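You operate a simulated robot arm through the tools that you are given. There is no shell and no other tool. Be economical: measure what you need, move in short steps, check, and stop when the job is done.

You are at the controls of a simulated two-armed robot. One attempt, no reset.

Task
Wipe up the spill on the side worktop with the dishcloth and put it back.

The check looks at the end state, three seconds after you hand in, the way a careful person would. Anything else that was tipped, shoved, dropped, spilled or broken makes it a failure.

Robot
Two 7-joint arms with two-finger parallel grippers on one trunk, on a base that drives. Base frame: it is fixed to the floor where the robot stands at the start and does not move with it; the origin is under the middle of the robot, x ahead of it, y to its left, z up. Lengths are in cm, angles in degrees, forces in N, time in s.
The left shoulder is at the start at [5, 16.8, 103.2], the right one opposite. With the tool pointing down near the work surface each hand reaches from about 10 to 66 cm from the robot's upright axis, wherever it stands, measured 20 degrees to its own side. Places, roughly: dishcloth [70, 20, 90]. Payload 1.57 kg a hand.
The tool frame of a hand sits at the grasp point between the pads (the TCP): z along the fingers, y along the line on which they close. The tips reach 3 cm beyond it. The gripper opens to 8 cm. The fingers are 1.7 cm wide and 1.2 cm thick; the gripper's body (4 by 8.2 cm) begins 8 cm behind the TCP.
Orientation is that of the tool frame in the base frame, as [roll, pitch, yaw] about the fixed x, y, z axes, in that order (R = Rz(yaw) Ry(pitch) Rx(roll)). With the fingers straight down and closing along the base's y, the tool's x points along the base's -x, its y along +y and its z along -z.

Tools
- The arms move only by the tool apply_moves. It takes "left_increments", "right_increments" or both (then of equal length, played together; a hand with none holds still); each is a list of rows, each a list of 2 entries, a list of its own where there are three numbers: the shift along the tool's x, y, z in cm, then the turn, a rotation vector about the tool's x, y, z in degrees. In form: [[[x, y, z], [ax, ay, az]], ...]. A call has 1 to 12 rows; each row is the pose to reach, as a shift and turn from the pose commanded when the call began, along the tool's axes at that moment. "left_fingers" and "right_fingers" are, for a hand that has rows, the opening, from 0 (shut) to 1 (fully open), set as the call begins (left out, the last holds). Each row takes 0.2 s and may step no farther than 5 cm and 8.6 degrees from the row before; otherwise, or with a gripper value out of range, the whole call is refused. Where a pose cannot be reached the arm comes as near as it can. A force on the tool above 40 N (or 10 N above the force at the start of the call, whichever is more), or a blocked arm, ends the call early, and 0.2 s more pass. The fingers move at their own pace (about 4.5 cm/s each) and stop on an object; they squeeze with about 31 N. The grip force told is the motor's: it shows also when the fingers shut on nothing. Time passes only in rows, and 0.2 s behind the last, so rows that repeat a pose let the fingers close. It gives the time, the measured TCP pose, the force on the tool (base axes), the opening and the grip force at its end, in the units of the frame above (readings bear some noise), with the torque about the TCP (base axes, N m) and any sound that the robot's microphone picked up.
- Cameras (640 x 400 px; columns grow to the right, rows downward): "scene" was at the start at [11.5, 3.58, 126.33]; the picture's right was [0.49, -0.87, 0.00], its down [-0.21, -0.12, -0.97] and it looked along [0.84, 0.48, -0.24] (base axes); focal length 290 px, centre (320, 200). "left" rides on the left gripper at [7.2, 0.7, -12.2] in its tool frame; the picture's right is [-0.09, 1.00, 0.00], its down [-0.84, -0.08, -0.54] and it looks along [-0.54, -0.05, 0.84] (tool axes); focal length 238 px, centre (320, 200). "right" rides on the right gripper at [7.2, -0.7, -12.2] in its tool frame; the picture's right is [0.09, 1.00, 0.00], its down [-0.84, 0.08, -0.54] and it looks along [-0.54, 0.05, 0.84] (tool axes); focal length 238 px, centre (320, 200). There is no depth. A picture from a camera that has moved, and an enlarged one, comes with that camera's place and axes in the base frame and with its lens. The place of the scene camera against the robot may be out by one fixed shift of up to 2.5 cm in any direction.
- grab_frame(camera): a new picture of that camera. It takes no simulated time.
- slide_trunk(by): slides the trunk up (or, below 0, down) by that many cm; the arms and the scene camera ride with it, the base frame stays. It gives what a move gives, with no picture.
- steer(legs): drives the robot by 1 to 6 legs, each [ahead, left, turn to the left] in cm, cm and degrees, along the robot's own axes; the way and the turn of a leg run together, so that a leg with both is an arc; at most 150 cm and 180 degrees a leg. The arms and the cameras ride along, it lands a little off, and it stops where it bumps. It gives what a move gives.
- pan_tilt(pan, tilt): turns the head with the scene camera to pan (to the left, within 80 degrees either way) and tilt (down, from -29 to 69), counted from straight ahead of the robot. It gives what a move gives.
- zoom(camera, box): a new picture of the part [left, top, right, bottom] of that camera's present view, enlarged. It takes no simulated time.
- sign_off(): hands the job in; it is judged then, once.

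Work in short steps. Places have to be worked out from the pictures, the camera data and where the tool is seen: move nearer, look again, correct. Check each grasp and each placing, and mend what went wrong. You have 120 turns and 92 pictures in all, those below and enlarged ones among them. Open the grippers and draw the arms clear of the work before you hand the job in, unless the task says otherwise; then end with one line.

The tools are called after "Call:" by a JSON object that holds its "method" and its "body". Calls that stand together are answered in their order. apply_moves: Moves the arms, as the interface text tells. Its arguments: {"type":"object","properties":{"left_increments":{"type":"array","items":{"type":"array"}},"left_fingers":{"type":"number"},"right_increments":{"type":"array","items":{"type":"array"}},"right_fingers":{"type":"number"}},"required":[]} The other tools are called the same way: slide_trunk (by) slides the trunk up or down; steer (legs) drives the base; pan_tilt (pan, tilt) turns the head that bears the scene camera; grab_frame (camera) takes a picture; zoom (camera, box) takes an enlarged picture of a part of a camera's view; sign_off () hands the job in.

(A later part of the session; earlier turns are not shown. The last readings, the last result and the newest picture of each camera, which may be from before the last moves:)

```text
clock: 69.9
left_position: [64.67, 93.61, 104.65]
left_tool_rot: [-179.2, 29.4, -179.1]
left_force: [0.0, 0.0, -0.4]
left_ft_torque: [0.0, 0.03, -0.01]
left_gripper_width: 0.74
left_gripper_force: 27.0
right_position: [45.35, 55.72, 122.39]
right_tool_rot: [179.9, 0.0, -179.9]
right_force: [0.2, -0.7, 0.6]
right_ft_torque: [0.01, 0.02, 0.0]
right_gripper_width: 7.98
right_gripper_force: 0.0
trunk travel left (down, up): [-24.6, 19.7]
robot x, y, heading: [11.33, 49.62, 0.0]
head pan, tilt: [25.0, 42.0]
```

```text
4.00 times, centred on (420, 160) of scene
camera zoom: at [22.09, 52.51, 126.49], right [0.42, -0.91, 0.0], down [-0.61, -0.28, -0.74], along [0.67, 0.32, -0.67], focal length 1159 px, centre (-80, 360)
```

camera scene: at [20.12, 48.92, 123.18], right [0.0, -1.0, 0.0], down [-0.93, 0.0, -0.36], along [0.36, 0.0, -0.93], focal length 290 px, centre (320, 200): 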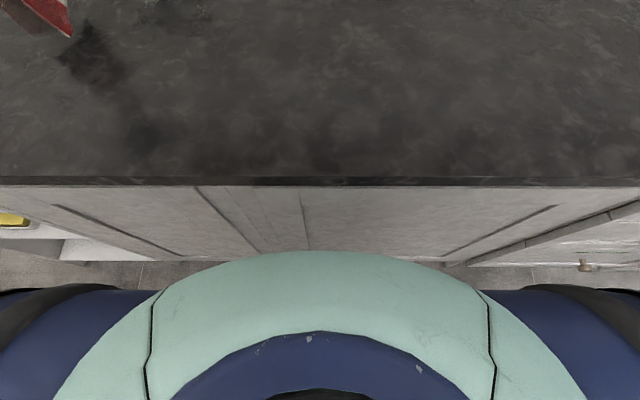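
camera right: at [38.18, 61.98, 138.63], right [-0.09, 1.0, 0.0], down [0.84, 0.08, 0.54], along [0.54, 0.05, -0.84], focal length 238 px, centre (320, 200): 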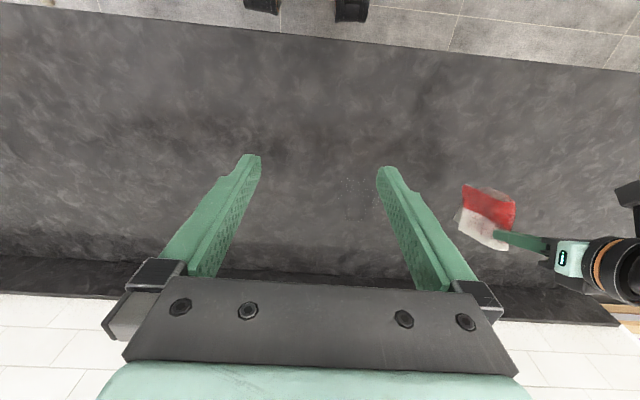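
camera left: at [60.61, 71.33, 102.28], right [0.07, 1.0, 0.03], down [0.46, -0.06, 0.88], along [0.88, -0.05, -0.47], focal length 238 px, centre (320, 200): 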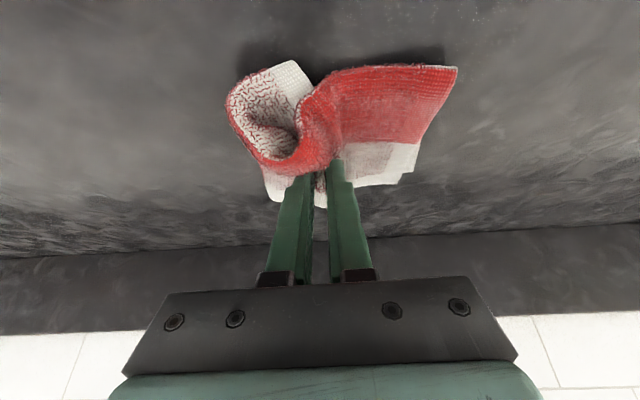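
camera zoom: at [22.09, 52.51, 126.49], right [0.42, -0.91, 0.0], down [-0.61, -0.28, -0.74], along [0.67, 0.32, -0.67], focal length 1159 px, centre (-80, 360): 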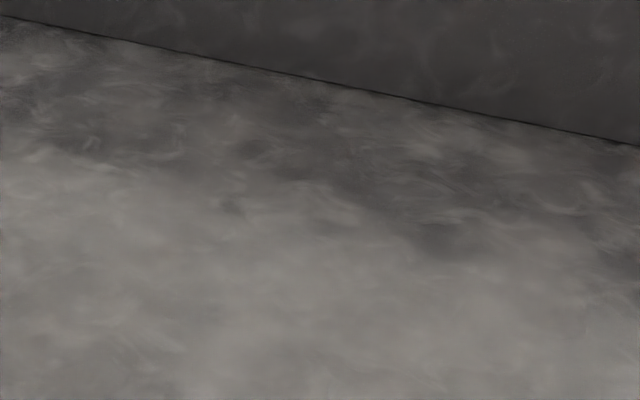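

Only faint traces at ≈(68,75) and (65,73). One final firm pass there.

Call:
{"method": "apply_moves", "body": {"left_increments": [[[0, -4, 1], [0, 0, 0]], [[1.5, -8, 2.5], [0, 0, 0]], [[2.7, -12, 4.5], [0, 0, 0]], [[4.2, -15, 6.5], [0, 0, 0]], [[5.7, -15, 7.8], [0, 0, 0]]]}}

Call:
{"method": "apply_moves", "body": {"left_increments": [[[0.3, -2, 0.6], [0, 0, 0]], [[0.3, -6, 0.6], [0, 0, 0]], [[0.3, -10, 0.6], [0, 0, 0]], [[-1.05, -10, 1.3], [0, 0, 0]], [[-1.05, -6, 1.3], [0, 0, 0]], [[-1.05, -2, 1.3], [0, 0, 0]], [[-2.35, -2, 2], [0, 0, 0]], [[-2.35, -6, 2], [0, 0, 0]], [[-2.35, -10, 2], [0, 0, 0]], [[-3.65, -10, 2.8], [0, 0, 0]], [[-3.65, -6, 2.8], [0, 0, 0]], [[-3.65, -2, 2.8], [0, 0, 0]]]}}

Call:
{"method": "apply_moves", "body": {"left_increments": [[[-1.3, 0, 0.75], [0, 0, 0]], [[-1.3, -4, 0.75], [0, 0, 0]], [[-1.3, -8, 0.75], [0, 0, 0]], [[-2.6, -8, 1.5], [0, 0, 0]], [[-2.6, -4, 1.5], [0, 0, 0]], [[-2.6, 0, 1.5], [0, 0, 0]], [[0, 0, 0], [0, 0, 0]], [[0, -4, 0], [0, 0, 0]], [[0, -8, 0], [0, 0, 0]], [[1.7, -4.5, -1], [0, 0, 0]], [[1.7, -0.5, -1], [0, 0, 0]], [[1.7, 3, -1], [0, 0, 0]]]}}

Call:
{"method": "apply_moves", "body": {"left_increments": [[[-2, 0, -4], [0, 0, 0]], [[-4, 2, -8], [0, 0, 0]], [[-4, 6, -9], [0, 0, 0]], [[-4, 10, -9], [0, 0, 0]], [[-4, 14, -9], [0, 0, 0]]]}}

Call:
{"method": "zoom", "body": {"camera": "scene", "box": [290, 145, 370, 195]}}

```text
clock: 71.1
left_position: [63.96, 78.36, 95.19]
left_tool_rot: [-179.1, 29.7, -179.2]
left_force: [1.1, 0.4, 3.4]
left_ft_torque: [0.06, -0.05, -0.03]
left_gripper_width: 0.76
left_gripper_force: 26.6
right_position: [45.32, 55.93, 122.47]
right_tool_rot: [179.9, 0.0, -179.9]
right_force: [-0.9, -0.2, 0.0]
right_ft_torque: [-0.02, 0.01, -0.01]
right_gripper_width: 8.01
right_gripper_force: 0.0
trunk travel left (down, up): [-24.6, 19.7]
robot x, y, heading: [11.09, 50.05, 0.2]
head pan, tilt: [25.0, 42.0]
```

```text
clock: 73.7
left_position: [68.44, 76.22, 95.0]
left_tool_rot: [-179.0, 29.8, -179.4]
left_force: [0.1, -4.5, 20.0]
left_ft_torque: [-0.07, -0.23, -0.06]
left_gripper_width: 0.72
left_gripper_force: 26.6
right_position: [45.21, 55.62, 122.56]
right_tool_rot: [179.9, 0.1, -179.9]
right_force: [-0.1, 0.0, -1.5]
right_ft_torque: [0.01, -0.03, 0.06]
right_gripper_width: 8.01
right_gripper_force: 0.1
trunk travel left (down, up): [-24.6, 19.7]
robot x, y, heading: [11.22, 50.21, 0.1]
head pan, tilt: [25.0, 42.0]
```

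```text
clock: 76.3
left_position: [66.33, 79.69, 95.03]
left_tool_rot: [-179.2, 29.8, -179.2]
left_force: [-2.2, -3.6, 16.8]
left_ft_torque: [-0.06, -0.13, -0.06]
left_gripper_width: 0.7
left_gripper_force: 26.4
right_position: [45.3, 55.82, 122.64]
right_tool_rot: [179.9, 0.1, -180.0]
right_force: [0.0, -0.1, 1.2]
right_ft_torque: [-0.05, 0.01, 0.03]
right_gripper_width: 7.99
right_gripper_force: 0.0
trunk travel left (down, up): [-24.6, 19.7]
robot x, y, heading: [10.86, 49.77, 0.1]
head pan, tilt: [25.0, 42.0]
```

```text
clock: 77.5
left_position: [65.15, 93.89, 104.24]
left_tool_rot: [-179.2, 29.4, -179.3]
left_force: [0.4, 0.2, -0.6]
left_ft_torque: [0.01, -0.01, -0.03]
left_gripper_width: 0.71
left_gripper_force: 26.6
right_position: [45.51, 55.82, 122.4]
right_tool_rot: [-179.9, -0.1, -179.9]
right_force: [-0.6, 0.3, 0.1]
right_ft_torque: [0.04, 0.0, -0.04]
right_gripper_width: 7.99
right_gripper_force: 0.1
trunk travel left (down, up): [-24.6, 19.7]
robot x, y, heading: [11.29, 49.81, -0.0]
head pan, tilt: [25.0, 42.0]
```

```text
8.00 times, centred on (330, 170) of scene
camera zoom: at [22.09, 52.52, 126.49], right [0.42, -0.91, 0.0], down [-0.61, -0.28, -0.74], along [0.67, 0.32, -0.67], focal length 2319 px, centre (240, 440)
```

zoom: 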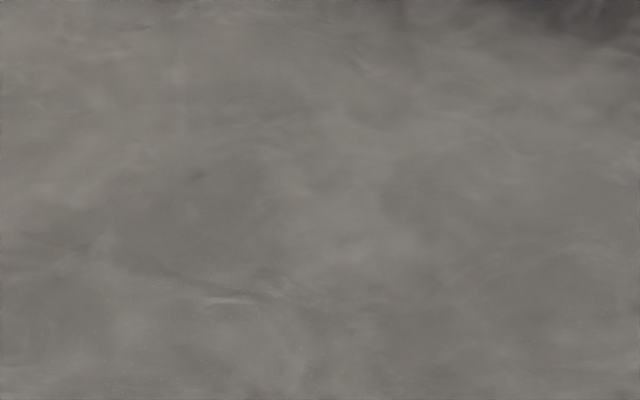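

The surface is clean. Now carry the cloth back: raise the trunk 10, bring the hand to my 20° side, then drive right.

Call:
{"method": "slide_trunk", "body": {"by": 10}}

Call:
{"method": "apply_moves", "body": {"left_increments": [[[0, -4, 0], [0, 0, 0]], [[0, -8, 0], [0, 0, 0]], [[0, -12, 0], [0, 0, 0]], [[0, -16, 0], [0, 0, 0]], [[0, -20, 0], [0, 0, 0]]]}}

Call:
{"method": "steer", "body": {"legs": [[0, -53, 0]]}}

Call:
{"method": "grab_frame", "body": {"camera": "left"}}

Call:
{"method": "grab_frame", "body": {"camera": "scene"}}

```text
clock: 78.8
left_position: [65.16, 93.88, 114.32]
left_tool_rot: [-179.2, 29.4, -179.3]
left_force: [-0.3, -0.5, -0.7]
left_ft_torque: [0.02, 0.01, -0.04]
left_gripper_width: 0.73
left_gripper_force: 26.6
right_position: [45.44, 55.93, 132.46]
right_tool_rot: [180.0, -0.1, -179.9]
right_force: [0.0, 0.5, -0.8]
right_ft_torque: [0.01, -0.03, -0.03]
right_gripper_width: 8.03
right_gripper_force: 0.1
trunk travel left (down, up): [-34.6, 9.7]
robot x, y, heading: [11.2, 50.16, 0.2]
head pan, tilt: [25.0, 42.0]
```

```text
clock: 80.0
left_position: [65.26, 73.76, 114.69]
left_tool_rot: [-179.3, 29.5, -179.2]
left_force: [-0.4, -0.6, -0.3]
left_ft_torque: [0.0, 0.04, -0.04]
left_gripper_width: 0.71
left_gripper_force: 26.6
right_position: [45.43, 55.8, 132.51]
right_tool_rot: [179.9, 0.0, -179.9]
right_force: [1.2, -0.3, -0.1]
right_ft_torque: [0.0, 0.03, -0.01]
right_gripper_width: 8.02
right_gripper_force: 0.0
trunk travel left (down, up): [-34.6, 9.7]
robot x, y, heading: [10.93, 50.27, 0.4]
head pan, tilt: [25.0, 42.0]
```

```text
clock: 82.8
left_position: [64.38, 28.41, 114.68]
left_tool_rot: [-179.2, 29.5, -178.6]
left_force: [0.2, -0.4, -0.5]
left_ft_torque: [-0.01, -0.02, -0.07]
left_gripper_width: 0.72
left_gripper_force: 26.7
right_position: [44.74, 10.16, 132.48]
right_tool_rot: [180.0, 0.0, -179.2]
right_force: [0.2, 0.7, -0.6]
right_ft_torque: [-0.01, -0.02, 0.0]
right_gripper_width: 8.01
right_gripper_force: 0.0
trunk travel left (down, up): [-34.6, 9.7]
robot x, y, heading: [10.68, 3.64, 0.8]
head pan, tilt: [25.0, 42.0]
stopped in leg 1: the robot was blocked; the commanded pose is now the measured one
```

```text
32 pictures are left
camera left: at [52.12, 28.81, 121.71], right [0.06, 1.0, 0.03], down [0.46, -0.06, 0.88], along [0.88, -0.04, -0.47], focal length 238 px, centre (320, 200)
```

left: 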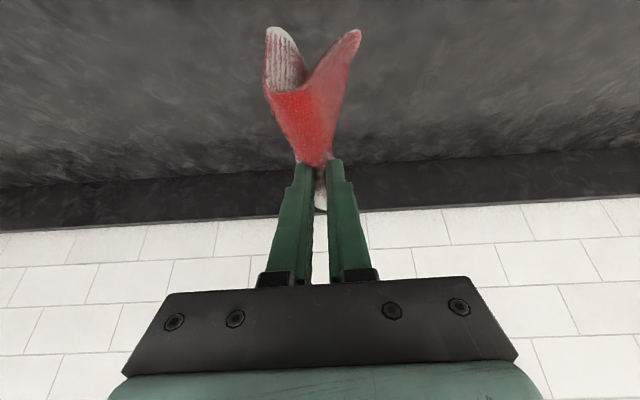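

```text
31 pictures are left
camera scene: at [21.46, 6.45, 136.49], right [0.44, -0.9, 0.0], down [-0.6, -0.29, -0.74], along [0.67, 0.32, -0.67], focal length 290 px, centre (320, 200)
```

scene: 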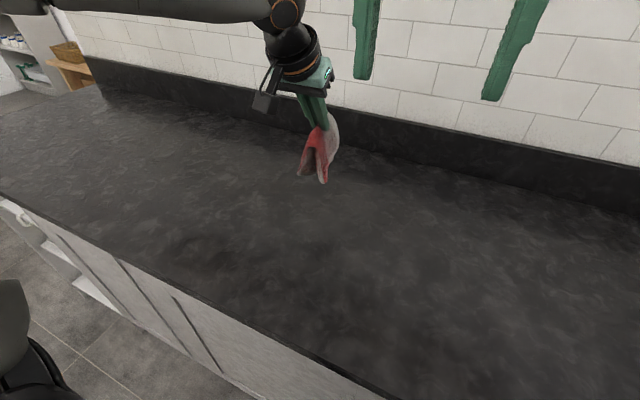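

A drawer knob probably blocked the base. Back off 3 cm, straighten and go right 4 more.

Call:
{"method": "steer", "body": {"legs": [[-3, 0.5, -0.7], [0, -5, 0]]}}

Call:
{"method": "pan_tilt", "body": {"pan": 0, "tilt": 69}}

Call:
{"method": "grab_frame", "body": {"camera": "scene"}}

```text
clock: 84.2
left_position: [61.67, 22.89, 114.72]
left_tool_rot: [-179.4, 29.6, -179.3]
left_force: [0.2, -0.4, -0.2]
left_ft_torque: [0.03, 0.03, 0.01]
left_gripper_width: 0.74
left_gripper_force: 26.5
right_position: [41.81, 4.9, 132.44]
right_tool_rot: [179.9, 0.0, -179.9]
right_force: [0.6, 0.3, 0.0]
right_ft_torque: [0.05, -0.02, -0.01]
right_gripper_width: 7.98
right_gripper_force: 0.1
trunk travel left (down, up): [-34.6, 9.7]
robot x, y, heading: [7.74, -1.01, 0.2]
head pan, tilt: [25.0, 42.0]
```

```text
clock: 85.1
left_position: [61.67, 22.93, 114.76]
left_tool_rot: [-179.2, 29.4, -179.4]
left_force: [-0.2, 0.9, -1.1]
left_ft_torque: [-0.01, 0.0, 0.0]
left_gripper_width: 0.72
left_gripper_force: 26.5
right_position: [41.84, 4.98, 132.51]
right_tool_rot: [179.9, 0.1, 180.0]
right_force: [-0.8, 0.4, -0.1]
right_ft_torque: [-0.01, 0.01, -0.03]
right_gripper_width: 7.97
right_gripper_force: 0.0
trunk travel left (down, up): [-34.6, 9.7]
robot x, y, heading: [7.55, -0.93, 0.2]
head pan, tilt: [0.0, 68.8]
```

```text
30 pictures are left
camera scene: at [16.56, -1.89, 133.18], right [0.0, -1.0, 0.0], down [-0.93, 0.0, -0.36], along [0.36, 0.0, -0.93], focal length 290 px, centre (320, 200)
```

scene: 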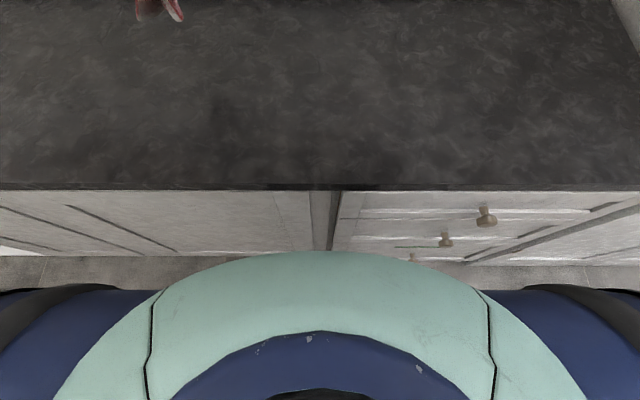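

Drawers fine. Drive ahead 1.3, lower the trunk 6, then lower toward the original spot.

Call:
{"method": "steer", "body": {"legs": [[1.3, 0, 0]]}}

Call:
{"method": "slide_trunk", "body": {"by": -8}}

Call:
{"method": "pan_tilt", "body": {"pan": 20, "tilt": 38}}

```text
clock: 85.8
left_position: [63.04, 23.08, 114.73]
left_tool_rot: [-179.1, 29.4, -179.4]
left_force: [0.0, -0.6, -1.1]
left_ft_torque: [0.03, 0.01, 0.02]
left_gripper_width: 0.73
left_gripper_force: 26.6
right_position: [43.16, 5.04, 132.47]
right_tool_rot: [179.9, 0.1, -180.0]
right_force: [0.0, -0.5, 0.5]
right_ft_torque: [0.06, 0.0, 0.04]
right_gripper_width: 7.97
right_gripper_force: 0.0
trunk travel left (down, up): [-34.6, 9.7]
robot x, y, heading: [8.64, -1.33, 0.0]
head pan, tilt: [0.0, 68.8]
```

```text
clock: 87.0
left_position: [62.95, 22.97, 106.63]
left_tool_rot: [-179.2, 29.4, -179.3]
left_force: [0.1, 0.6, -0.4]
left_ft_torque: [0.03, 0.01, 0.0]
left_gripper_width: 0.71
left_gripper_force: 26.8
right_position: [43.05, 4.89, 124.48]
right_tool_rot: [179.9, -0.1, -180.0]
right_force: [0.0, -0.1, 0.5]
right_ft_torque: [-0.01, 0.01, -0.01]
right_gripper_width: 8.0
right_gripper_force: 0.1
trunk travel left (down, up): [-26.6, 17.7]
robot x, y, heading: [8.82, -0.67, -0.0]
head pan, tilt: [0.0, 68.8]
```

```text
clock: 88.0
left_position: [62.91, 22.99, 106.84]
left_tool_rot: [-179.2, 29.5, -179.3]
left_force: [0.2, -0.6, -0.4]
left_ft_torque: [0.04, 0.04, -0.05]
left_gripper_width: 0.72
left_gripper_force: 26.8
right_position: [43.1, 4.89, 124.57]
right_tool_rot: [-180.0, 0.0, -180.0]
right_force: [-0.6, 0.4, 0.0]
right_ft_torque: [-0.01, 0.0, -0.01]
right_gripper_width: 8.0
right_gripper_force: 0.1
trunk travel left (down, up): [-26.6, 17.7]
robot x, y, heading: [9.24, -0.7, 0.4]
head pan, tilt: [20.0, 38.0]
```

Lower the cloth at (66.5, 20.5) and look.

Call:
{"method": "apply_moves", "body": {"left_increments": [[[-3, -2.5, 1.7], [0, 0, 0]], [[-1.2, -2.5, 5], [0, 0, 0]], [[0.3, -2.5, 8], [0, 0, 0]], [[1.0, -2.5, 9.2], [0, 0, 0]]]}}

Call:
{"method": "zoom", "body": {"camera": "scene", "box": [200, 100, 440, 250]}}

Call:
{"method": "grab_frame", "body": {"camera": "left"}}

```text
clock: 89.0
left_position: [66.84, 20.78, 98.12]
left_tool_rot: [-179.1, 29.6, -179.3]
left_force: [0.4, 0.4, 0.3]
left_ft_torque: [0.05, 0.0, -0.03]
left_gripper_width: 0.71
left_gripper_force: 26.8
right_position: [43.13, 4.95, 124.52]
right_tool_rot: [180.0, 0.0, 179.9]
right_force: [0.1, -0.1, 0.4]
right_ft_torque: [-0.02, 0.02, -0.02]
right_gripper_width: 8.01
right_gripper_force: 0.1
trunk travel left (down, up): [-26.6, 17.7]
robot x, y, heading: [8.54, -0.87, 0.2]
head pan, tilt: [20.0, 38.0]
```

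```text
2.67 times, centred on (320, 175) of scene
camera zoom: at [20.33, 1.06, 129.09], right [0.34, -0.94, 0.0], down [-0.58, -0.21, -0.79], along [0.74, 0.27, -0.62], focal length 773 px, centre (320, 267)
```

zoom: 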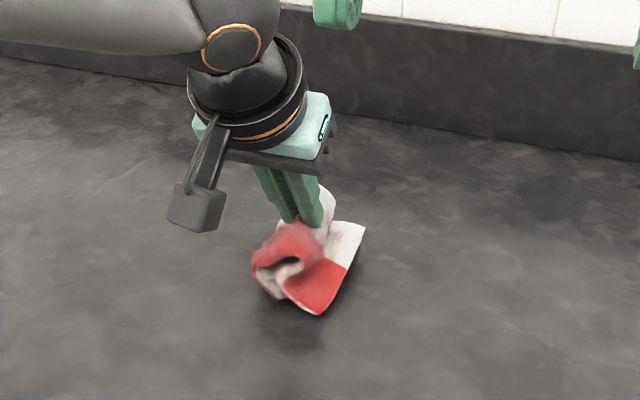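

```text
28 pictures are left
camera left: at [54.52, 21.31, 105.13], right [0.07, 1.0, 0.03], down [0.46, -0.06, 0.88], along [0.88, -0.05, -0.47], focal length 238 px, centre (320, 200)
```

left: 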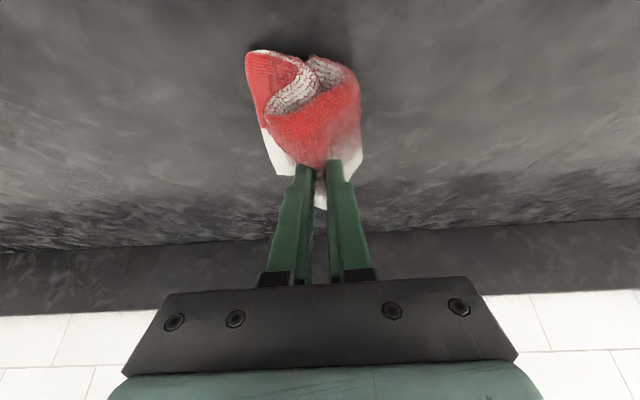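

The left wing is curled under. I'll lift a little, shift +y, and set down while stroking −y so the left wing lays out.

Call:
{"method": "apply_moves", "body": {"left_increments": [[[-1.5, 2, -2.6], [0, 0, 0]], [[-2.5, 5, -4.3], [0, 0, 0]], [[-1.5, 9, -2.6], [0, 0, 0]], [[0, 9, 0], [0, 0, 0]], [[1.0, 8, 1.7], [0, 0, 0]], [[1.2, 6, 2.1], [0, 0, 0]], [[1.3, 4, 2.2], [0, 0, 0]], [[1.3, 2, 2.2], [0, 0, 0]], [[1.3, 0, 2.2], [0, 0, 0]]]}}

Call:
{"method": "zoom", "body": {"camera": "scene", "box": [200, 100, 440, 250]}}

Call:
{"method": "grab_frame", "body": {"camera": "left"}}

```text
clock: 91.0
left_position: [66.48, 20.34, 95.85]
left_tool_rot: [-179.2, 29.6, -179.3]
left_force: [0.4, 3.0, 8.8]
left_ft_torque: [0.17, -0.12, -0.02]
left_gripper_width: 0.73
left_gripper_force: 27.3
right_position: [43.01, 4.97, 124.63]
right_tool_rot: [179.8, 0.0, 180.0]
right_force: [-0.2, 0.4, -0.2]
right_ft_torque: [0.02, 0.02, -0.01]
right_gripper_width: 8.03
right_gripper_force: 0.0
trunk travel left (down, up): [-26.6, 17.7]
robot x, y, heading: [8.76, -0.67, 0.1]
head pan, tilt: [20.0, 38.0]
```

```text
2.67 times, centred on (320, 175) of scene
camera zoom: at [20.25, 1.06, 129.1], right [0.34, -0.94, 0.0], down [-0.58, -0.21, -0.79], along [0.74, 0.27, -0.61], focal length 773 px, centre (320, 267)
```

zoom: 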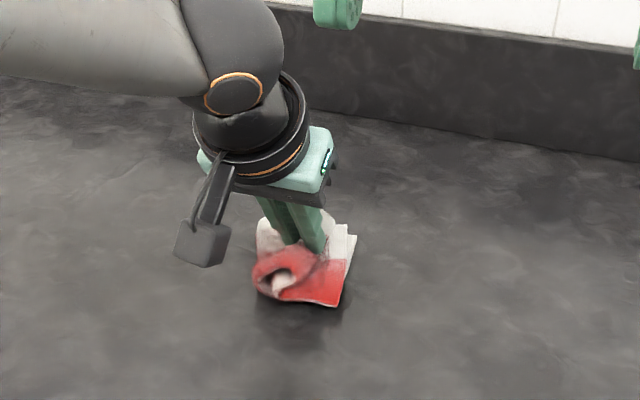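

```text
26 pictures are left
camera left: at [54.21, 21.07, 102.92], right [0.07, 1.0, 0.03], down [0.46, -0.06, 0.89], along [0.88, -0.05, -0.46], focal length 238 px, centre (320, 200)
```

left: 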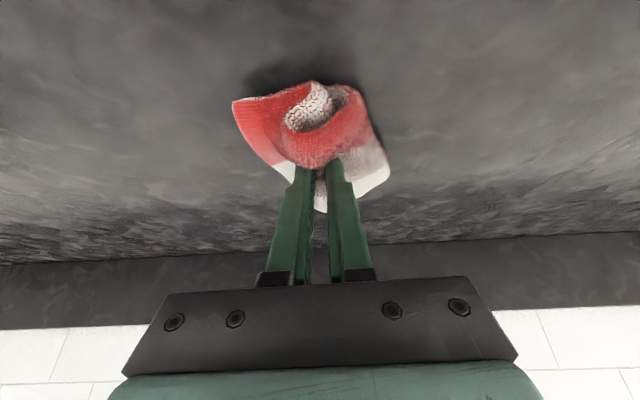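

Stroke was too short to flip it. Repeat with a longer −y stroke (13 cm) at firm contact.

Call:
{"method": "apply_moves", "body": {"left_increments": [[[0, 4, 0], [0, 0, 0]], [[0, 8, 0], [0, 0, 0]], [[0, 12, 0], [0, 0, 0]], [[0, 14, 0], [0, 0, 0]], [[0, 10, 0], [0, 0, 0]], [[0, 6, 0], [0, 0, 0]], [[0, 2, 0], [0, 0, 0]], [[0, -1, 0], [0, 0, 0]]]}}

Call:
{"method": "grab_frame", "body": {"camera": "left"}}

```text
clock: 92.8
left_position: [66.53, 19.47, 95.56]
left_tool_rot: [-179.2, 29.4, -179.3]
left_force: [-0.4, 1.2, 5.0]
left_ft_torque: [0.04, -0.02, -0.05]
left_gripper_width: 0.7
left_gripper_force: 26.7
right_position: [43.13, 4.96, 124.56]
right_tool_rot: [179.8, 0.0, -179.9]
right_force: [-0.3, -1.2, 0.4]
right_ft_torque: [-0.04, -0.03, 0.01]
right_gripper_width: 8.01
right_gripper_force: 0.1
trunk travel left (down, up): [-26.6, 17.7]
robot x, y, heading: [8.85, -0.61, 0.1]
head pan, tilt: [20.0, 38.0]
```

```text
25 pictures are left
camera left: at [54.43, 20.12, 102.69], right [0.07, 1.0, 0.03], down [0.46, -0.06, 0.88], along [0.88, -0.05, -0.47], focal length 238 px, centre (320, 200)
```

left: 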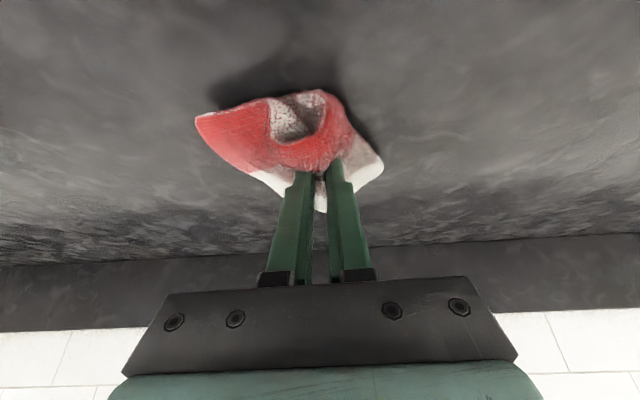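

The wing is still curled. I'll release and see how it relaxes, then tidy with a re-grasp.

Call:
{"method": "apply_moves", "body": {"left_increments": [[[0, 1, 0], [0, 0, 0]], [[0, 1, 0], [0, 0, 0]], [[0, 1, 0], [0, 0, 0]], [[0, 1, 0], [0, 0, 0]], [[-1, 1, -1.8], [0, 0, 0]], [[-2, 1, -3.5], [0, 0, 0]], [[-4, 1, -7], [0, 0, 0]], [[-5.5, 1, -9.5], [0, 0, 0]]], "left_fingers": 0.6}}

Call:
{"method": "grab_frame", "body": {"camera": "left"}}

Call:
{"method": "zoom", "body": {"camera": "scene", "box": [200, 100, 440, 250]}}

```text
clock: 94.5
left_position: [66.7, 20.55, 106.68]
left_tool_rot: [-179.3, 29.5, -179.4]
left_force: [-0.1, 0.0, 0.1]
left_ft_torque: [-0.03, -0.02, -0.02]
left_gripper_width: 4.82
left_gripper_force: 0.2
right_position: [43.12, 4.99, 124.5]
right_tool_rot: [180.0, -0.1, -180.0]
right_force: [0.2, 0.9, -0.5]
right_ft_torque: [-0.01, 0.03, 0.0]
right_gripper_width: 8.0
right_gripper_force: 0.0
trunk travel left (down, up): [-26.6, 17.7]
robot x, y, heading: [8.85, -0.73, 0.2]
head pan, tilt: [20.0, 38.0]
```

```text
24 pictures are left
camera left: at [54.46, 21.15, 113.75], right [0.08, 1.0, 0.03], down [0.46, -0.07, 0.88], along [0.88, -0.05, -0.47], focal length 238 px, centre (320, 200)
```

left: 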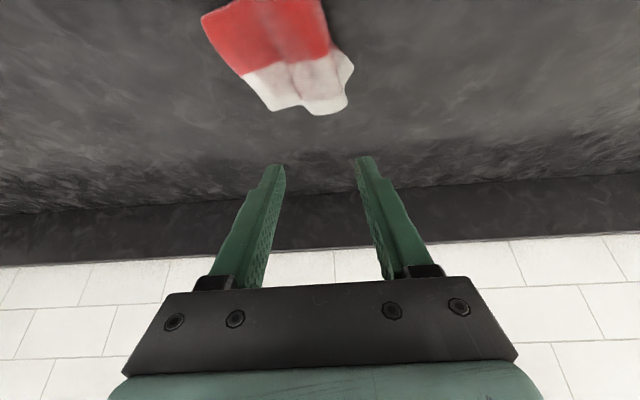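

```text
2.67 times, centred on (320, 175) of scene
camera zoom: at [20.32, 1.06, 129.09], right [0.34, -0.94, 0.0], down [-0.58, -0.21, -0.79], along [0.74, 0.27, -0.62], focal length 773 px, centre (320, 267)
```

zoom: 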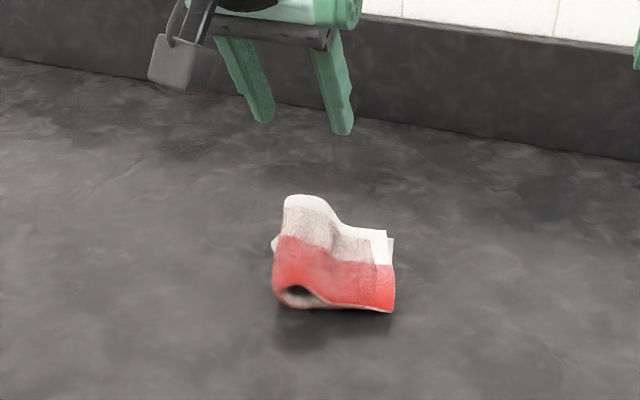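

The cloth is in place but folded double, left half tucked under. To unfold it I'll pinch the right end (y≈14.5), lift it so it hangs full length, and lay it down again toward the right.

Call:
{"method": "apply_moves", "body": {"left_increments": [[[0.5, -4, 2], [0, 0, 0]], [[2, -6, 4.5], [0, 0, 0]], [[4, -6, 7.7], [0, 0, 0]], [[4.6, -6, 8.7], [0, 0, 0]]], "left_fingers": 0.45}}

Call:
{"method": "grab_frame", "body": {"camera": "left"}}

```text
clock: 95.5
left_position: [66.33, 15.4, 97.05]
left_tool_rot: [-179.1, 29.5, -179.2]
left_force: [0.0, -0.4, 0.1]
left_ft_torque: [0.0, -0.03, -0.01]
left_gripper_width: 3.62
left_gripper_force: 0.0
left hand out of reach, approached as far as the arm can: row 2, 3, 4
right_position: [43.23, 4.95, 124.6]
right_tool_rot: [179.9, 0.0, -180.0]
right_force: [-0.1, -0.6, 0.3]
right_ft_torque: [-0.01, -0.01, 0.01]
right_gripper_width: 8.0
right_gripper_force: 0.0
trunk travel left (down, up): [-26.6, 17.7]
robot x, y, heading: [9.01, -0.92, 0.0]
head pan, tilt: [20.0, 38.0]
```

```text
22 pictures are left
camera left: at [54.11, 15.95, 104.08], right [0.07, 1.0, 0.03], down [0.46, -0.06, 0.89], along [0.88, -0.05, -0.46], focal length 238 px, centre (320, 200)
```

left: 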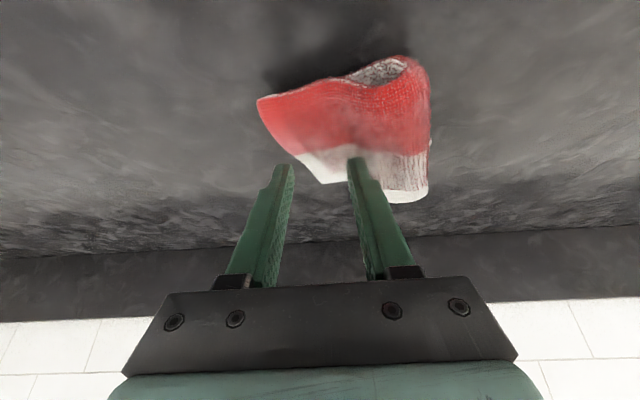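

Fingers straddle y 13.6–17.2, about 2.5 cm inside the right end. Lower to press and close.

Call:
{"method": "apply_moves", "body": {"left_increments": [[[0.5, 0, 0.9], [0, 0, 0]], [[1.0, 0, 1.7], [0, 0, 0]], [[1.4, 0, 2.4], [0, 0, 0]]]}}

Call:
{"method": "apply_moves", "body": {"left_increments": [[[0, 0, 0], [0, 0, 0]], [[0, 0, 0], [0, 0, 0]], [[0, 0, 0], [0, 0, 0]], [[0, 0, 0], [0, 0, 0]]], "left_fingers": 0}}

Call:
{"method": "grab_frame", "body": {"camera": "left"}}

```text
clock: 96.3
left_position: [66.1, 15.43, 94.9]
left_tool_rot: [-179.0, 30.3, -179.3]
left_force: [3.1, -1.9, 17.3]
left_ft_torque: [0.27, -0.23, -0.07]
left_gripper_width: 3.48
left_gripper_force: 0.0
left hand out of reach, approached as far as the arm can: row 2, 3
right_position: [42.9, 4.9, 124.57]
right_tool_rot: [179.9, 0.2, -180.0]
right_force: [0.3, -0.7, -0.2]
right_ft_torque: [0.02, -0.04, -0.02]
right_gripper_width: 8.0
right_gripper_force: 0.2
trunk travel left (down, up): [-26.6, 17.7]
robot x, y, heading: [9.08, -1.0, -0.2]
head pan, tilt: [20.0, 38.0]
```

```text
clock: 97.3
left_position: [65.99, 15.64, 94.69]
left_tool_rot: [-179.1, 30.1, -179.3]
left_force: [1.5, 4.8, 25.3]
left_ft_torque: [0.33, -0.24, 0.06]
left_gripper_width: 0.82
left_gripper_force: 27.8
right_position: [42.92, 4.96, 124.61]
right_tool_rot: [179.9, 0.1, 180.0]
right_force: [0.0, -1.4, 0.4]
right_ft_torque: [-0.01, 0.0, -0.01]
right_gripper_width: 8.0
right_gripper_force: 0.1
trunk travel left (down, up): [-26.6, 17.7]
robot x, y, heading: [9.22, -1.16, 0.0]
head pan, tilt: [20.0, 38.0]
```

```text
21 pictures are left
camera left: at [53.66, 16.26, 101.72], right [0.08, 1.0, 0.03], down [0.45, -0.06, 0.89], along [0.89, -0.05, -0.46], focal length 238 px, centre (320, 200)
```

left: 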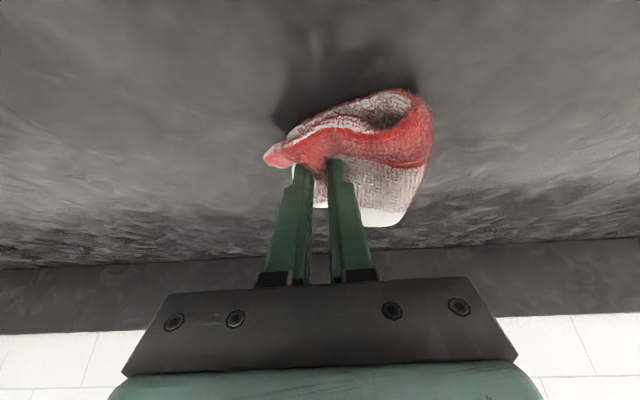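

Gripped the top end only. Lift 15 cm with the trunk and look.

Call:
{"method": "slide_trunk", "body": {"by": 16}}

Call:
{"method": "grab_frame", "body": {"camera": "left"}}

Call:
{"method": "zoom", "body": {"camera": "scene", "box": [160, 120, 480, 320]}}

```text
clock: 99.2
left_position: [66.02, 15.75, 110.28]
left_tool_rot: [-179.0, 29.5, -179.3]
left_force: [-0.5, -0.2, -0.1]
left_ft_torque: [0.01, -0.01, 0.0]
left_gripper_width: 0.75
left_gripper_force: 26.6
right_position: [42.99, 4.98, 140.6]
right_tool_rot: [179.9, 0.0, -179.9]
right_force: [-0.5, 0.1, 0.1]
right_ft_torque: [0.02, 0.01, -0.01]
right_gripper_width: 8.02
right_gripper_force: 0.0
trunk travel left (down, up): [-42.6, 1.7]
robot x, y, heading: [9.05, -0.67, -0.0]
head pan, tilt: [20.0, 38.0]
```

```text
20 pictures are left
camera left: at [53.77, 16.31, 117.36], right [0.08, 1.0, 0.03], down [0.46, -0.06, 0.88], along [0.88, -0.05, -0.46], focal length 238 px, centre (320, 200)
```

left: 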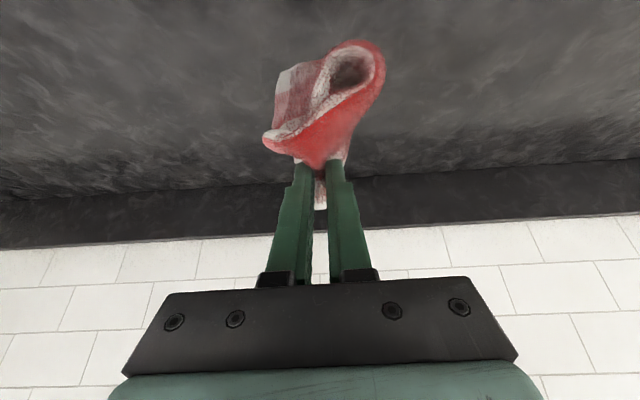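

```text
2.00 times, centred on (320, 220) of scene
camera zoom: at [20.35, 1.07, 145.08], right [0.34, -0.94, 0.0], down [-0.58, -0.21, -0.79], along [0.74, 0.27, -0.62], focal length 580 px, centre (320, 160)
```

zoom: 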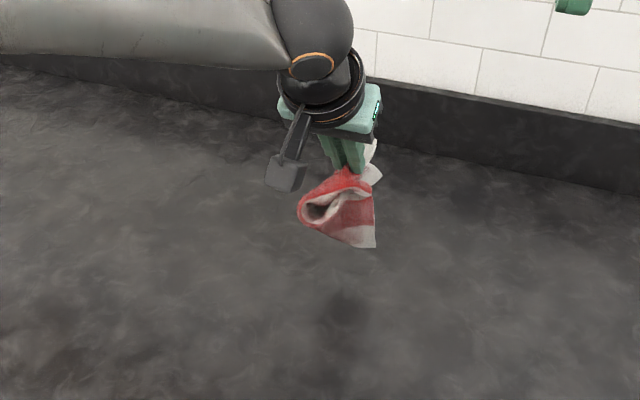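

The loose end hangs below, pointing right. I'll move +y, lower until it touches, then drag −y so the loose half trails out to the left.

Call:
{"method": "apply_moves", "body": {"left_increments": [[[0, 4, 0], [0, 0, 0]], [[0, 8, 0], [0, 0, 0]], [[0, 12, 0], [0, 0, 0]], [[0, 16, 0], [0, 0, 0]], [[0, 20, 0], [0, 0, 0]]]}}

Call:
{"method": "slide_trunk", "body": {"by": -10}}

Call:
{"method": "apply_moves", "body": {"left_increments": [[[0, -3, 0], [0, 0, 0]], [[0, -6, 0], [0, 0, 0]], [[0, -9, 0], [0, 0, 0]], [[0, -12, 0], [0, 0, 0]], [[0, -15, 0], [0, 0, 0]]]}}

Call:
{"method": "grab_frame", "body": {"camera": "left"}}

Call:
{"method": "zoom", "body": {"camera": "scene", "box": [160, 100, 480, 300]}}

```text
clock: 100.4
left_position: [65.79, 35.79, 110.12]
left_tool_rot: [-179.1, 29.4, -179.4]
left_force: [-0.5, 0.5, -0.2]
left_ft_torque: [0.02, 0.03, 0.01]
left_gripper_width: 0.74
left_gripper_force: 26.2
right_position: [43.15, 5.04, 140.51]
right_tool_rot: [180.0, 0.0, -179.9]
right_force: [0.2, 0.0, 0.3]
right_ft_torque: [-0.02, 0.02, -0.02]
right_gripper_width: 8.01
right_gripper_force: 0.0
trunk travel left (down, up): [-42.6, 1.7]
robot x, y, heading: [8.67, -0.98, -0.0]
head pan, tilt: [20.0, 38.0]
```

```text
clock: 101.7
left_position: [65.81, 35.76, 100.07]
left_tool_rot: [-179.2, 29.5, -179.3]
left_force: [-0.5, -0.3, -0.6]
left_ft_torque: [0.01, 0.01, -0.02]
left_gripper_width: 0.73
left_gripper_force: 26.0
right_position: [43.1, 4.98, 130.52]
right_tool_rot: [179.9, 0.1, 179.9]
right_force: [0.5, 0.0, -0.6]
right_ft_torque: [0.0, 0.0, -0.01]
right_gripper_width: 8.03
right_gripper_force: 0.1
trunk travel left (down, up): [-32.6, 11.7]
robot x, y, heading: [8.84, -0.75, 0.1]
head pan, tilt: [20.0, 38.0]
```

```text
clock: 102.9
left_position: [65.74, 20.84, 100.4]
left_tool_rot: [-179.2, 29.6, -179.4]
left_force: [0.4, -1.2, 0.1]
left_ft_torque: [0.0, 0.04, -0.01]
left_gripper_width: 0.73
left_gripper_force: 27.2
right_position: [43.19, 5.0, 130.45]
right_tool_rot: [179.8, 0.0, -179.9]
right_force: [-0.1, -0.3, 0.6]
right_ft_torque: [0.01, 0.03, 0.01]
right_gripper_width: 7.96
right_gripper_force: 0.2
trunk travel left (down, up): [-32.6, 11.7]
robot x, y, heading: [8.6, -1.06, 0.4]
head pan, tilt: [20.0, 38.0]
```

```text
18 pictures are left
camera left: at [53.5, 21.48, 107.35], right [0.08, 1.0, 0.03], down [0.46, -0.06, 0.88], along [0.88, -0.05, -0.47], focal length 238 px, centre (320, 200)
```

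left: 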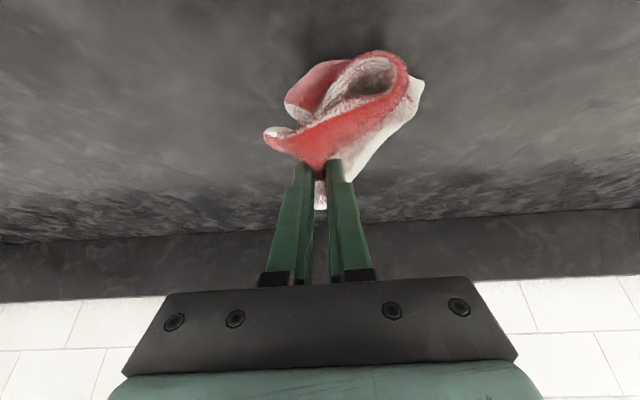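

```text
2.00 times, centred on (320, 200) of scene
camera zoom: at [20.36, 1.06, 135.09], right [0.34, -0.94, 0.0], down [-0.58, -0.21, -0.79], along [0.74, 0.27, -0.62], focal length 580 px, centre (320, 200)
```

zoom: 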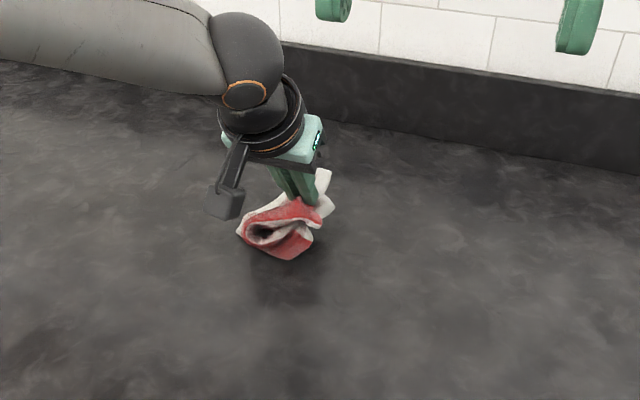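

Better idea: the under half lies on the counter with its end to the right, so carry the held end up and over to the left (+y), opening the fold like a book. First drag 4 cm right and lower slightly, then arc over.

Call:
{"method": "apply_moves", "body": {"left_increments": [[[0.5, -2, 1], [0, 0, 0]], [[1.3, -4, 2.2], [0, 0, 0]], [[1.8, -4.5, 3.2], [0, 0, 0]], [[0, -3, 0], [0, 0, 0]], [[-1, 0, -1.7], [0, 0, 0]], [[-1.5, 4, -2.6], [0, 0, 0]], [[-1, 8, -1.7], [0, 0, 0]], [[0, 11, 0], [0, 0, 0]], [[1, 13.5, 1.7], [0, 0, 0]], [[2, 15.5, 3.4], [0, 0, 0]]]}}

Call:
{"method": "grab_frame", "body": {"camera": "left"}}

Call:
{"method": "zoom", "body": {"camera": "scene", "box": [160, 100, 480, 300]}}

```text
clock: 105.1
left_position: [65.99, 36.28, 96.21]
left_tool_rot: [-179.1, 29.6, -179.3]
left_force: [-0.9, -0.2, 2.1]
left_ft_torque: [-0.04, 0.01, -0.04]
left_gripper_width: 0.73
left_gripper_force: 26.2
left hand out of reach, approached as far as the arm can: row 3
right_position: [43.15, 4.94, 130.48]
right_tool_rot: [-179.9, -0.1, 179.9]
right_force: [0.7, 0.3, -0.5]
right_ft_torque: [-0.03, -0.01, -0.02]
right_gripper_width: 8.0
right_gripper_force: 0.1
trunk travel left (down, up): [-32.6, 11.7]
robot x, y, heading: [8.7, -1.22, 0.1]
head pan, tilt: [20.0, 38.0]
```

```text
16 pictures are left
camera left: at [53.66, 36.91, 103.15], right [0.08, 1.0, 0.03], down [0.46, -0.06, 0.89], along [0.88, -0.05, -0.46], focal length 238 px, centre (320, 200)
```

left: 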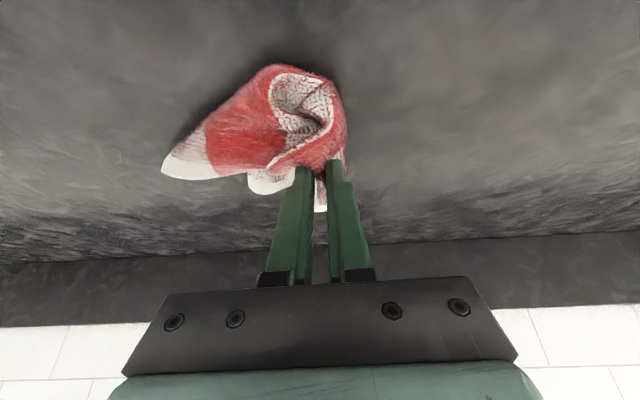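

```text
2.00 times, centred on (320, 200) of scene
camera zoom: at [20.32, 1.07, 135.1], right [0.34, -0.94, 0.0], down [-0.58, -0.21, -0.79], along [0.74, 0.27, -0.62], focal length 580 px, centre (320, 200)
```

zoom: 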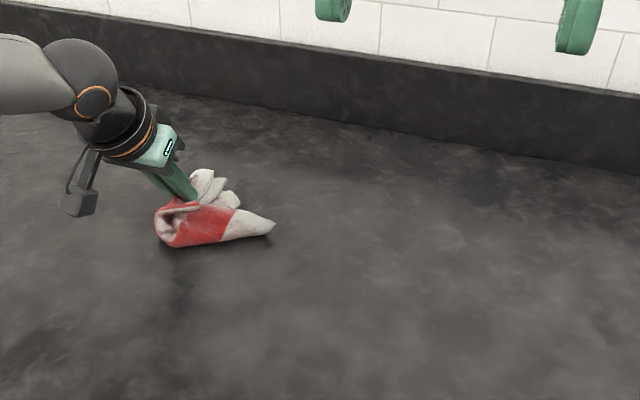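

The cloth now trails out to the right (tail end at y≈19), nearly full length. Drag 3 cm more to the left to straighten, release, and look.

Call:
{"method": "apply_moves", "body": {"left_increments": [[[0, 2, 0], [0, 0, 0]], [[0.2, 4, 0.3], [0, 0, 0]]]}}

Call:
{"method": "apply_moves", "body": {"left_increments": [[[0, 0, 0], [0, 0, 0]], [[0, 0, 0], [0, 0, 0]], [[0, 0, 0], [0, 0, 0]], [[-1, 0, -1.8], [0, 0, 0]], [[-2.5, 0, -4.5], [0, 0, 0]], [[-4.5, 0, -8.5], [0, 0, 0]], [[-4.5, -4, -9.5], [0, 0, 0]], [[-4.5, -8, -9.5], [0, 0, 0]], [[-4.5, -12, -9.5], [0, 0, 0]]], "left_fingers": 0.5}}

Call:
{"method": "grab_frame", "body": {"camera": "left"}}

Call:
{"method": "zoom", "body": {"camera": "scene", "box": [160, 100, 400, 250]}}

```text
clock: 105.7
left_position: [65.93, 40.11, 95.78]
left_tool_rot: [-179.1, 29.7, -179.4]
left_force: [0.4, -2.1, 4.5]
left_ft_torque: [-0.07, -0.03, 0.0]
left_gripper_width: 0.73
left_gripper_force: 26.5
right_position: [43.03, 4.95, 130.58]
right_tool_rot: [179.9, 0.0, 180.0]
right_force: [-0.6, 1.0, 0.0]
right_ft_torque: [-0.02, 0.0, -0.02]
right_gripper_width: 7.98
right_gripper_force: 0.1
trunk travel left (down, up): [-32.6, 11.7]
robot x, y, heading: [8.94, -0.74, 0.1]
head pan, tilt: [20.0, 38.0]
```

```text
clock: 107.7
left_position: [64.89, 28.31, 106.65]
left_tool_rot: [-179.0, 29.5, -179.3]
left_force: [-1.0, 0.8, 0.1]
left_ft_torque: [0.02, 0.02, 0.02]
left_gripper_width: 3.99
left_gripper_force: 0.1
right_position: [43.06, 4.95, 130.58]
right_tool_rot: [179.9, 0.0, -180.0]
right_force: [0.5, -1.0, 0.4]
right_ft_torque: [0.01, 0.03, 0.03]
right_gripper_width: 8.03
right_gripper_force: 0.1
trunk travel left (down, up): [-32.6, 11.7]
robot x, y, heading: [8.95, -0.93, 0.2]
head pan, tilt: [20.0, 38.0]
```

```text
14 pictures are left
camera left: at [52.74, 28.98, 113.61], right [0.07, 1.0, 0.03], down [0.46, -0.06, 0.88], along [0.88, -0.05, -0.46], focal length 238 px, centre (320, 200)
```

left: 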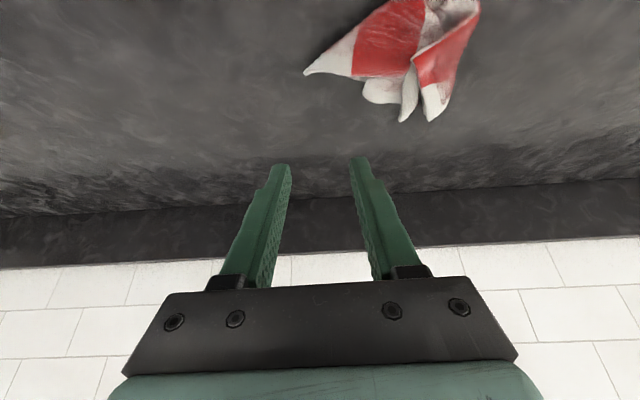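

```text
2.67 times, centred on (280, 175) of scene
camera zoom: at [20.34, 0.99, 135.09], right [0.34, -0.94, 0.0], down [-0.58, -0.21, -0.79], along [0.74, 0.27, -0.62], focal length 773 px, centre (427, 267)
```

zoom: 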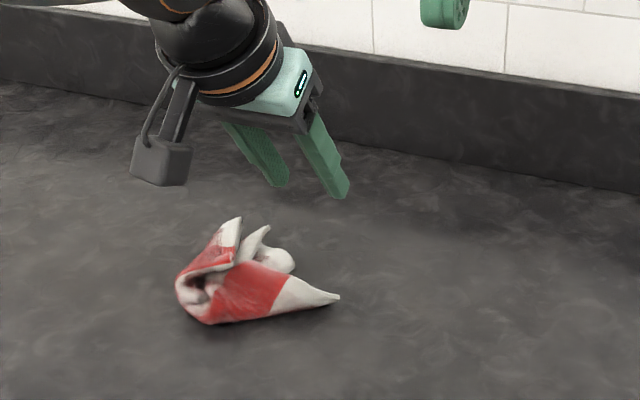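

It got rumpled. I'll grip the tail tip at about (70, 29) and drag it right, which pulls the cloth straight and brings it back to its place.

Call:
{"method": "apply_moves", "body": {"left_increments": [[[-2, 0.7, 2.5], [0, 0, 0]], [[-0.5, 0.7, 6], [0, 0, 0]], [[1.5, 0.7, 10], [0, 0, 0]], [[2.4, 0.7, 11.5], [0, 0, 0]], [[3, 0.7, 12.6], [0, 0, 0]]], "left_fingers": 0.5}}

Call:
{"method": "grab_frame", "body": {"camera": "left"}}

```text
clock: 108.9
left_position: [68.54, 28.86, 94.17]
left_tool_rot: [-179.1, 29.6, -179.3]
left_force: [-1.7, -0.2, 4.1]
left_ft_torque: [0.06, 0.04, 0.03]
left_gripper_width: 4.0
left_gripper_force: 0.2
right_position: [43.01, 4.84, 130.51]
right_tool_rot: [179.9, 0.1, 180.0]
right_force: [-0.1, -0.1, -0.1]
right_ft_torque: [0.03, 0.01, -0.01]
right_gripper_width: 8.0
right_gripper_force: 0.1
trunk travel left (down, up): [-32.6, 11.7]
robot x, y, heading: [9.03, -0.95, 0.2]
head pan, tilt: [20.0, 38.0]
```

```text
12 pictures are left
camera left: at [56.27, 29.5, 101.04], right [0.08, 1.0, 0.03], down [0.46, -0.06, 0.89], along [0.88, -0.05, -0.46], focal length 238 px, centre (320, 200)
```

left: 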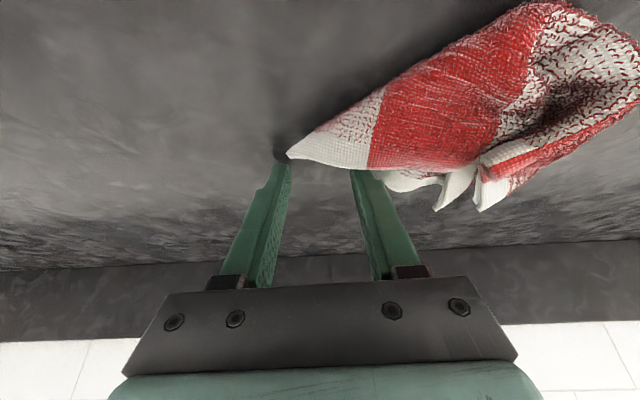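

Tips are slightly behind and right of the tail. Lift 2.5, shift −1.8 in x and +2 in y, press and close.

Call:
{"method": "apply_moves", "body": {"left_increments": [[[-1, 0, -2], [0, 0, 0]], [[0.5, 2, -3], [0, 0, 0]], [[1.6, 2, -0.9], [0, 0, 0]], [[1.8, 2, -0.4], [0, 0, 0]]]}}

Call:
{"method": "apply_moves", "body": {"left_increments": [[[0, 0, 0], [0, 0, 0]], [[0, 0, 0], [0, 0, 0]], [[0, 0, 0], [0, 0, 0]], [[0, 0, 0], [0, 0, 0]]], "left_fingers": 0}}

Call:
{"method": "grab_frame", "body": {"camera": "left"}}

```text
clock: 110.1
left_position: [67.22, 30.7, 94.42]
left_tool_rot: [-179.1, 31.1, -179.5]
left_force: [-2.3, 0.5, 17.4]
left_ft_torque: [0.54, -0.11, 0.07]
left_gripper_width: 3.99
left_gripper_force: 0.1
right_position: [42.94, 4.93, 130.58]
right_tool_rot: [179.9, 0.0, -179.9]
right_force: [0.2, 0.2, -0.5]
right_ft_torque: [0.02, 0.02, -0.04]
right_gripper_width: 8.01
right_gripper_force: 0.1
trunk travel left (down, up): [-32.6, 11.7]
robot x, y, heading: [8.59, -0.86, 0.3]
head pan, tilt: [20.0, 38.0]
stopped in row 4 (left hand): the force on the tool passed its limit (the readings are from after the stop); the commanded pose is now the measured one
```

```text
clock: 111.1
left_position: [67.05, 30.79, 94.25]
left_tool_rot: [-179.2, 31.1, -179.3]
left_force: [1.3, 5.7, 25.1]
left_ft_torque: [0.52, -0.28, 0.02]
left_gripper_width: 0.6
left_gripper_force: 25.9
right_position: [42.97, 4.93, 130.62]
right_tool_rot: [179.8, 0.1, -179.9]
right_force: [1.2, 0.0, 0.9]
right_ft_torque: [0.03, 0.02, 0.0]
right_gripper_width: 8.0
right_gripper_force: 0.0
trunk travel left (down, up): [-32.6, 11.7]
robot x, y, heading: [8.98, -0.72, 0.1]
head pan, tilt: [20.0, 38.0]
```

```text
11 pictures are left
camera left: at [54.66, 31.41, 101.07], right [0.07, 1.0, 0.04], down [0.44, -0.06, 0.9], along [0.9, -0.05, -0.44], focal length 238 px, centre (320, 200)
```

left: 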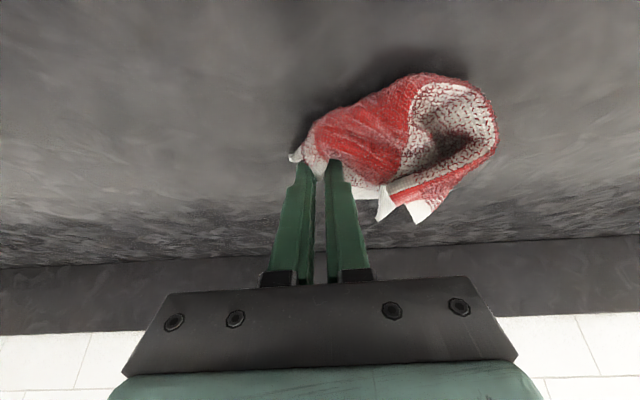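

Tail gripped (0.6 cm). Drag right 16 cm at low height.

Call:
{"method": "apply_moves", "body": {"left_increments": [[[-0.5, -1.5, -0.9], [0, 0, 0]], [[-0.8, -4, -1.4], [0, 0, 0]], [[-0.8, -6.5, -1.4], [0, 0, 0]], [[-0.8, -9, -1.4], [0, 0, 0]], [[-0.8, -11.5, -1.4], [0, 0, 0]], [[-0.8, -13.5, -1.4], [0, 0, 0]], [[-0.4, -15.5, -0.7], [0, 0, 0]], [[-0.4, -16.5, -0.7], [0, 0, 0]]]}}

Call:
{"method": "grab_frame", "body": {"camera": "left"}}

```text
clock: 112.9
left_position: [65.08, 16.7, 95.82]
left_tool_rot: [-178.9, 30.4, -179.4]
left_force: [0.1, -0.5, 0.5]
left_ft_torque: [0.03, 0.03, 0.0]
left_gripper_width: 0.55
left_gripper_force: 25.9
left hand out of reach, approached as far as the arm can: row 6, 7, 8
right_position: [43.08, 5.06, 130.61]
right_tool_rot: [179.9, 0.0, -180.0]
right_force: [0.1, 0.4, -0.1]
right_ft_torque: [0.01, 0.02, 0.0]
right_gripper_width: 7.99
right_gripper_force: 0.1
trunk travel left (down, up): [-32.6, 11.7]
robot x, y, heading: [8.88, -0.8, -0.1]
head pan, tilt: [20.0, 38.0]
```

```text
10 pictures are left
camera left: at [52.76, 17.3, 102.64], right [0.08, 1.0, 0.03], down [0.45, -0.06, 0.89], along [0.89, -0.05, -0.45], focal length 238 px, centre (320, 200)
```

left: 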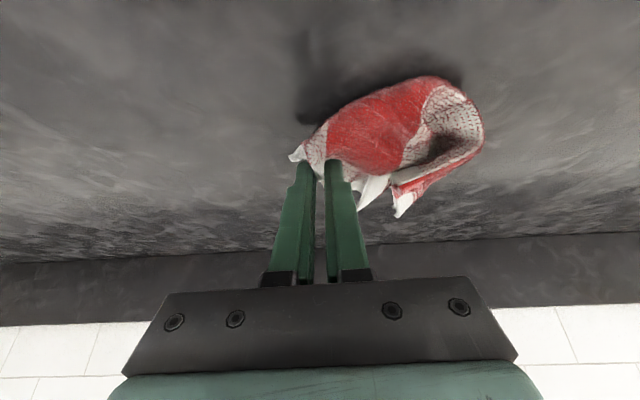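

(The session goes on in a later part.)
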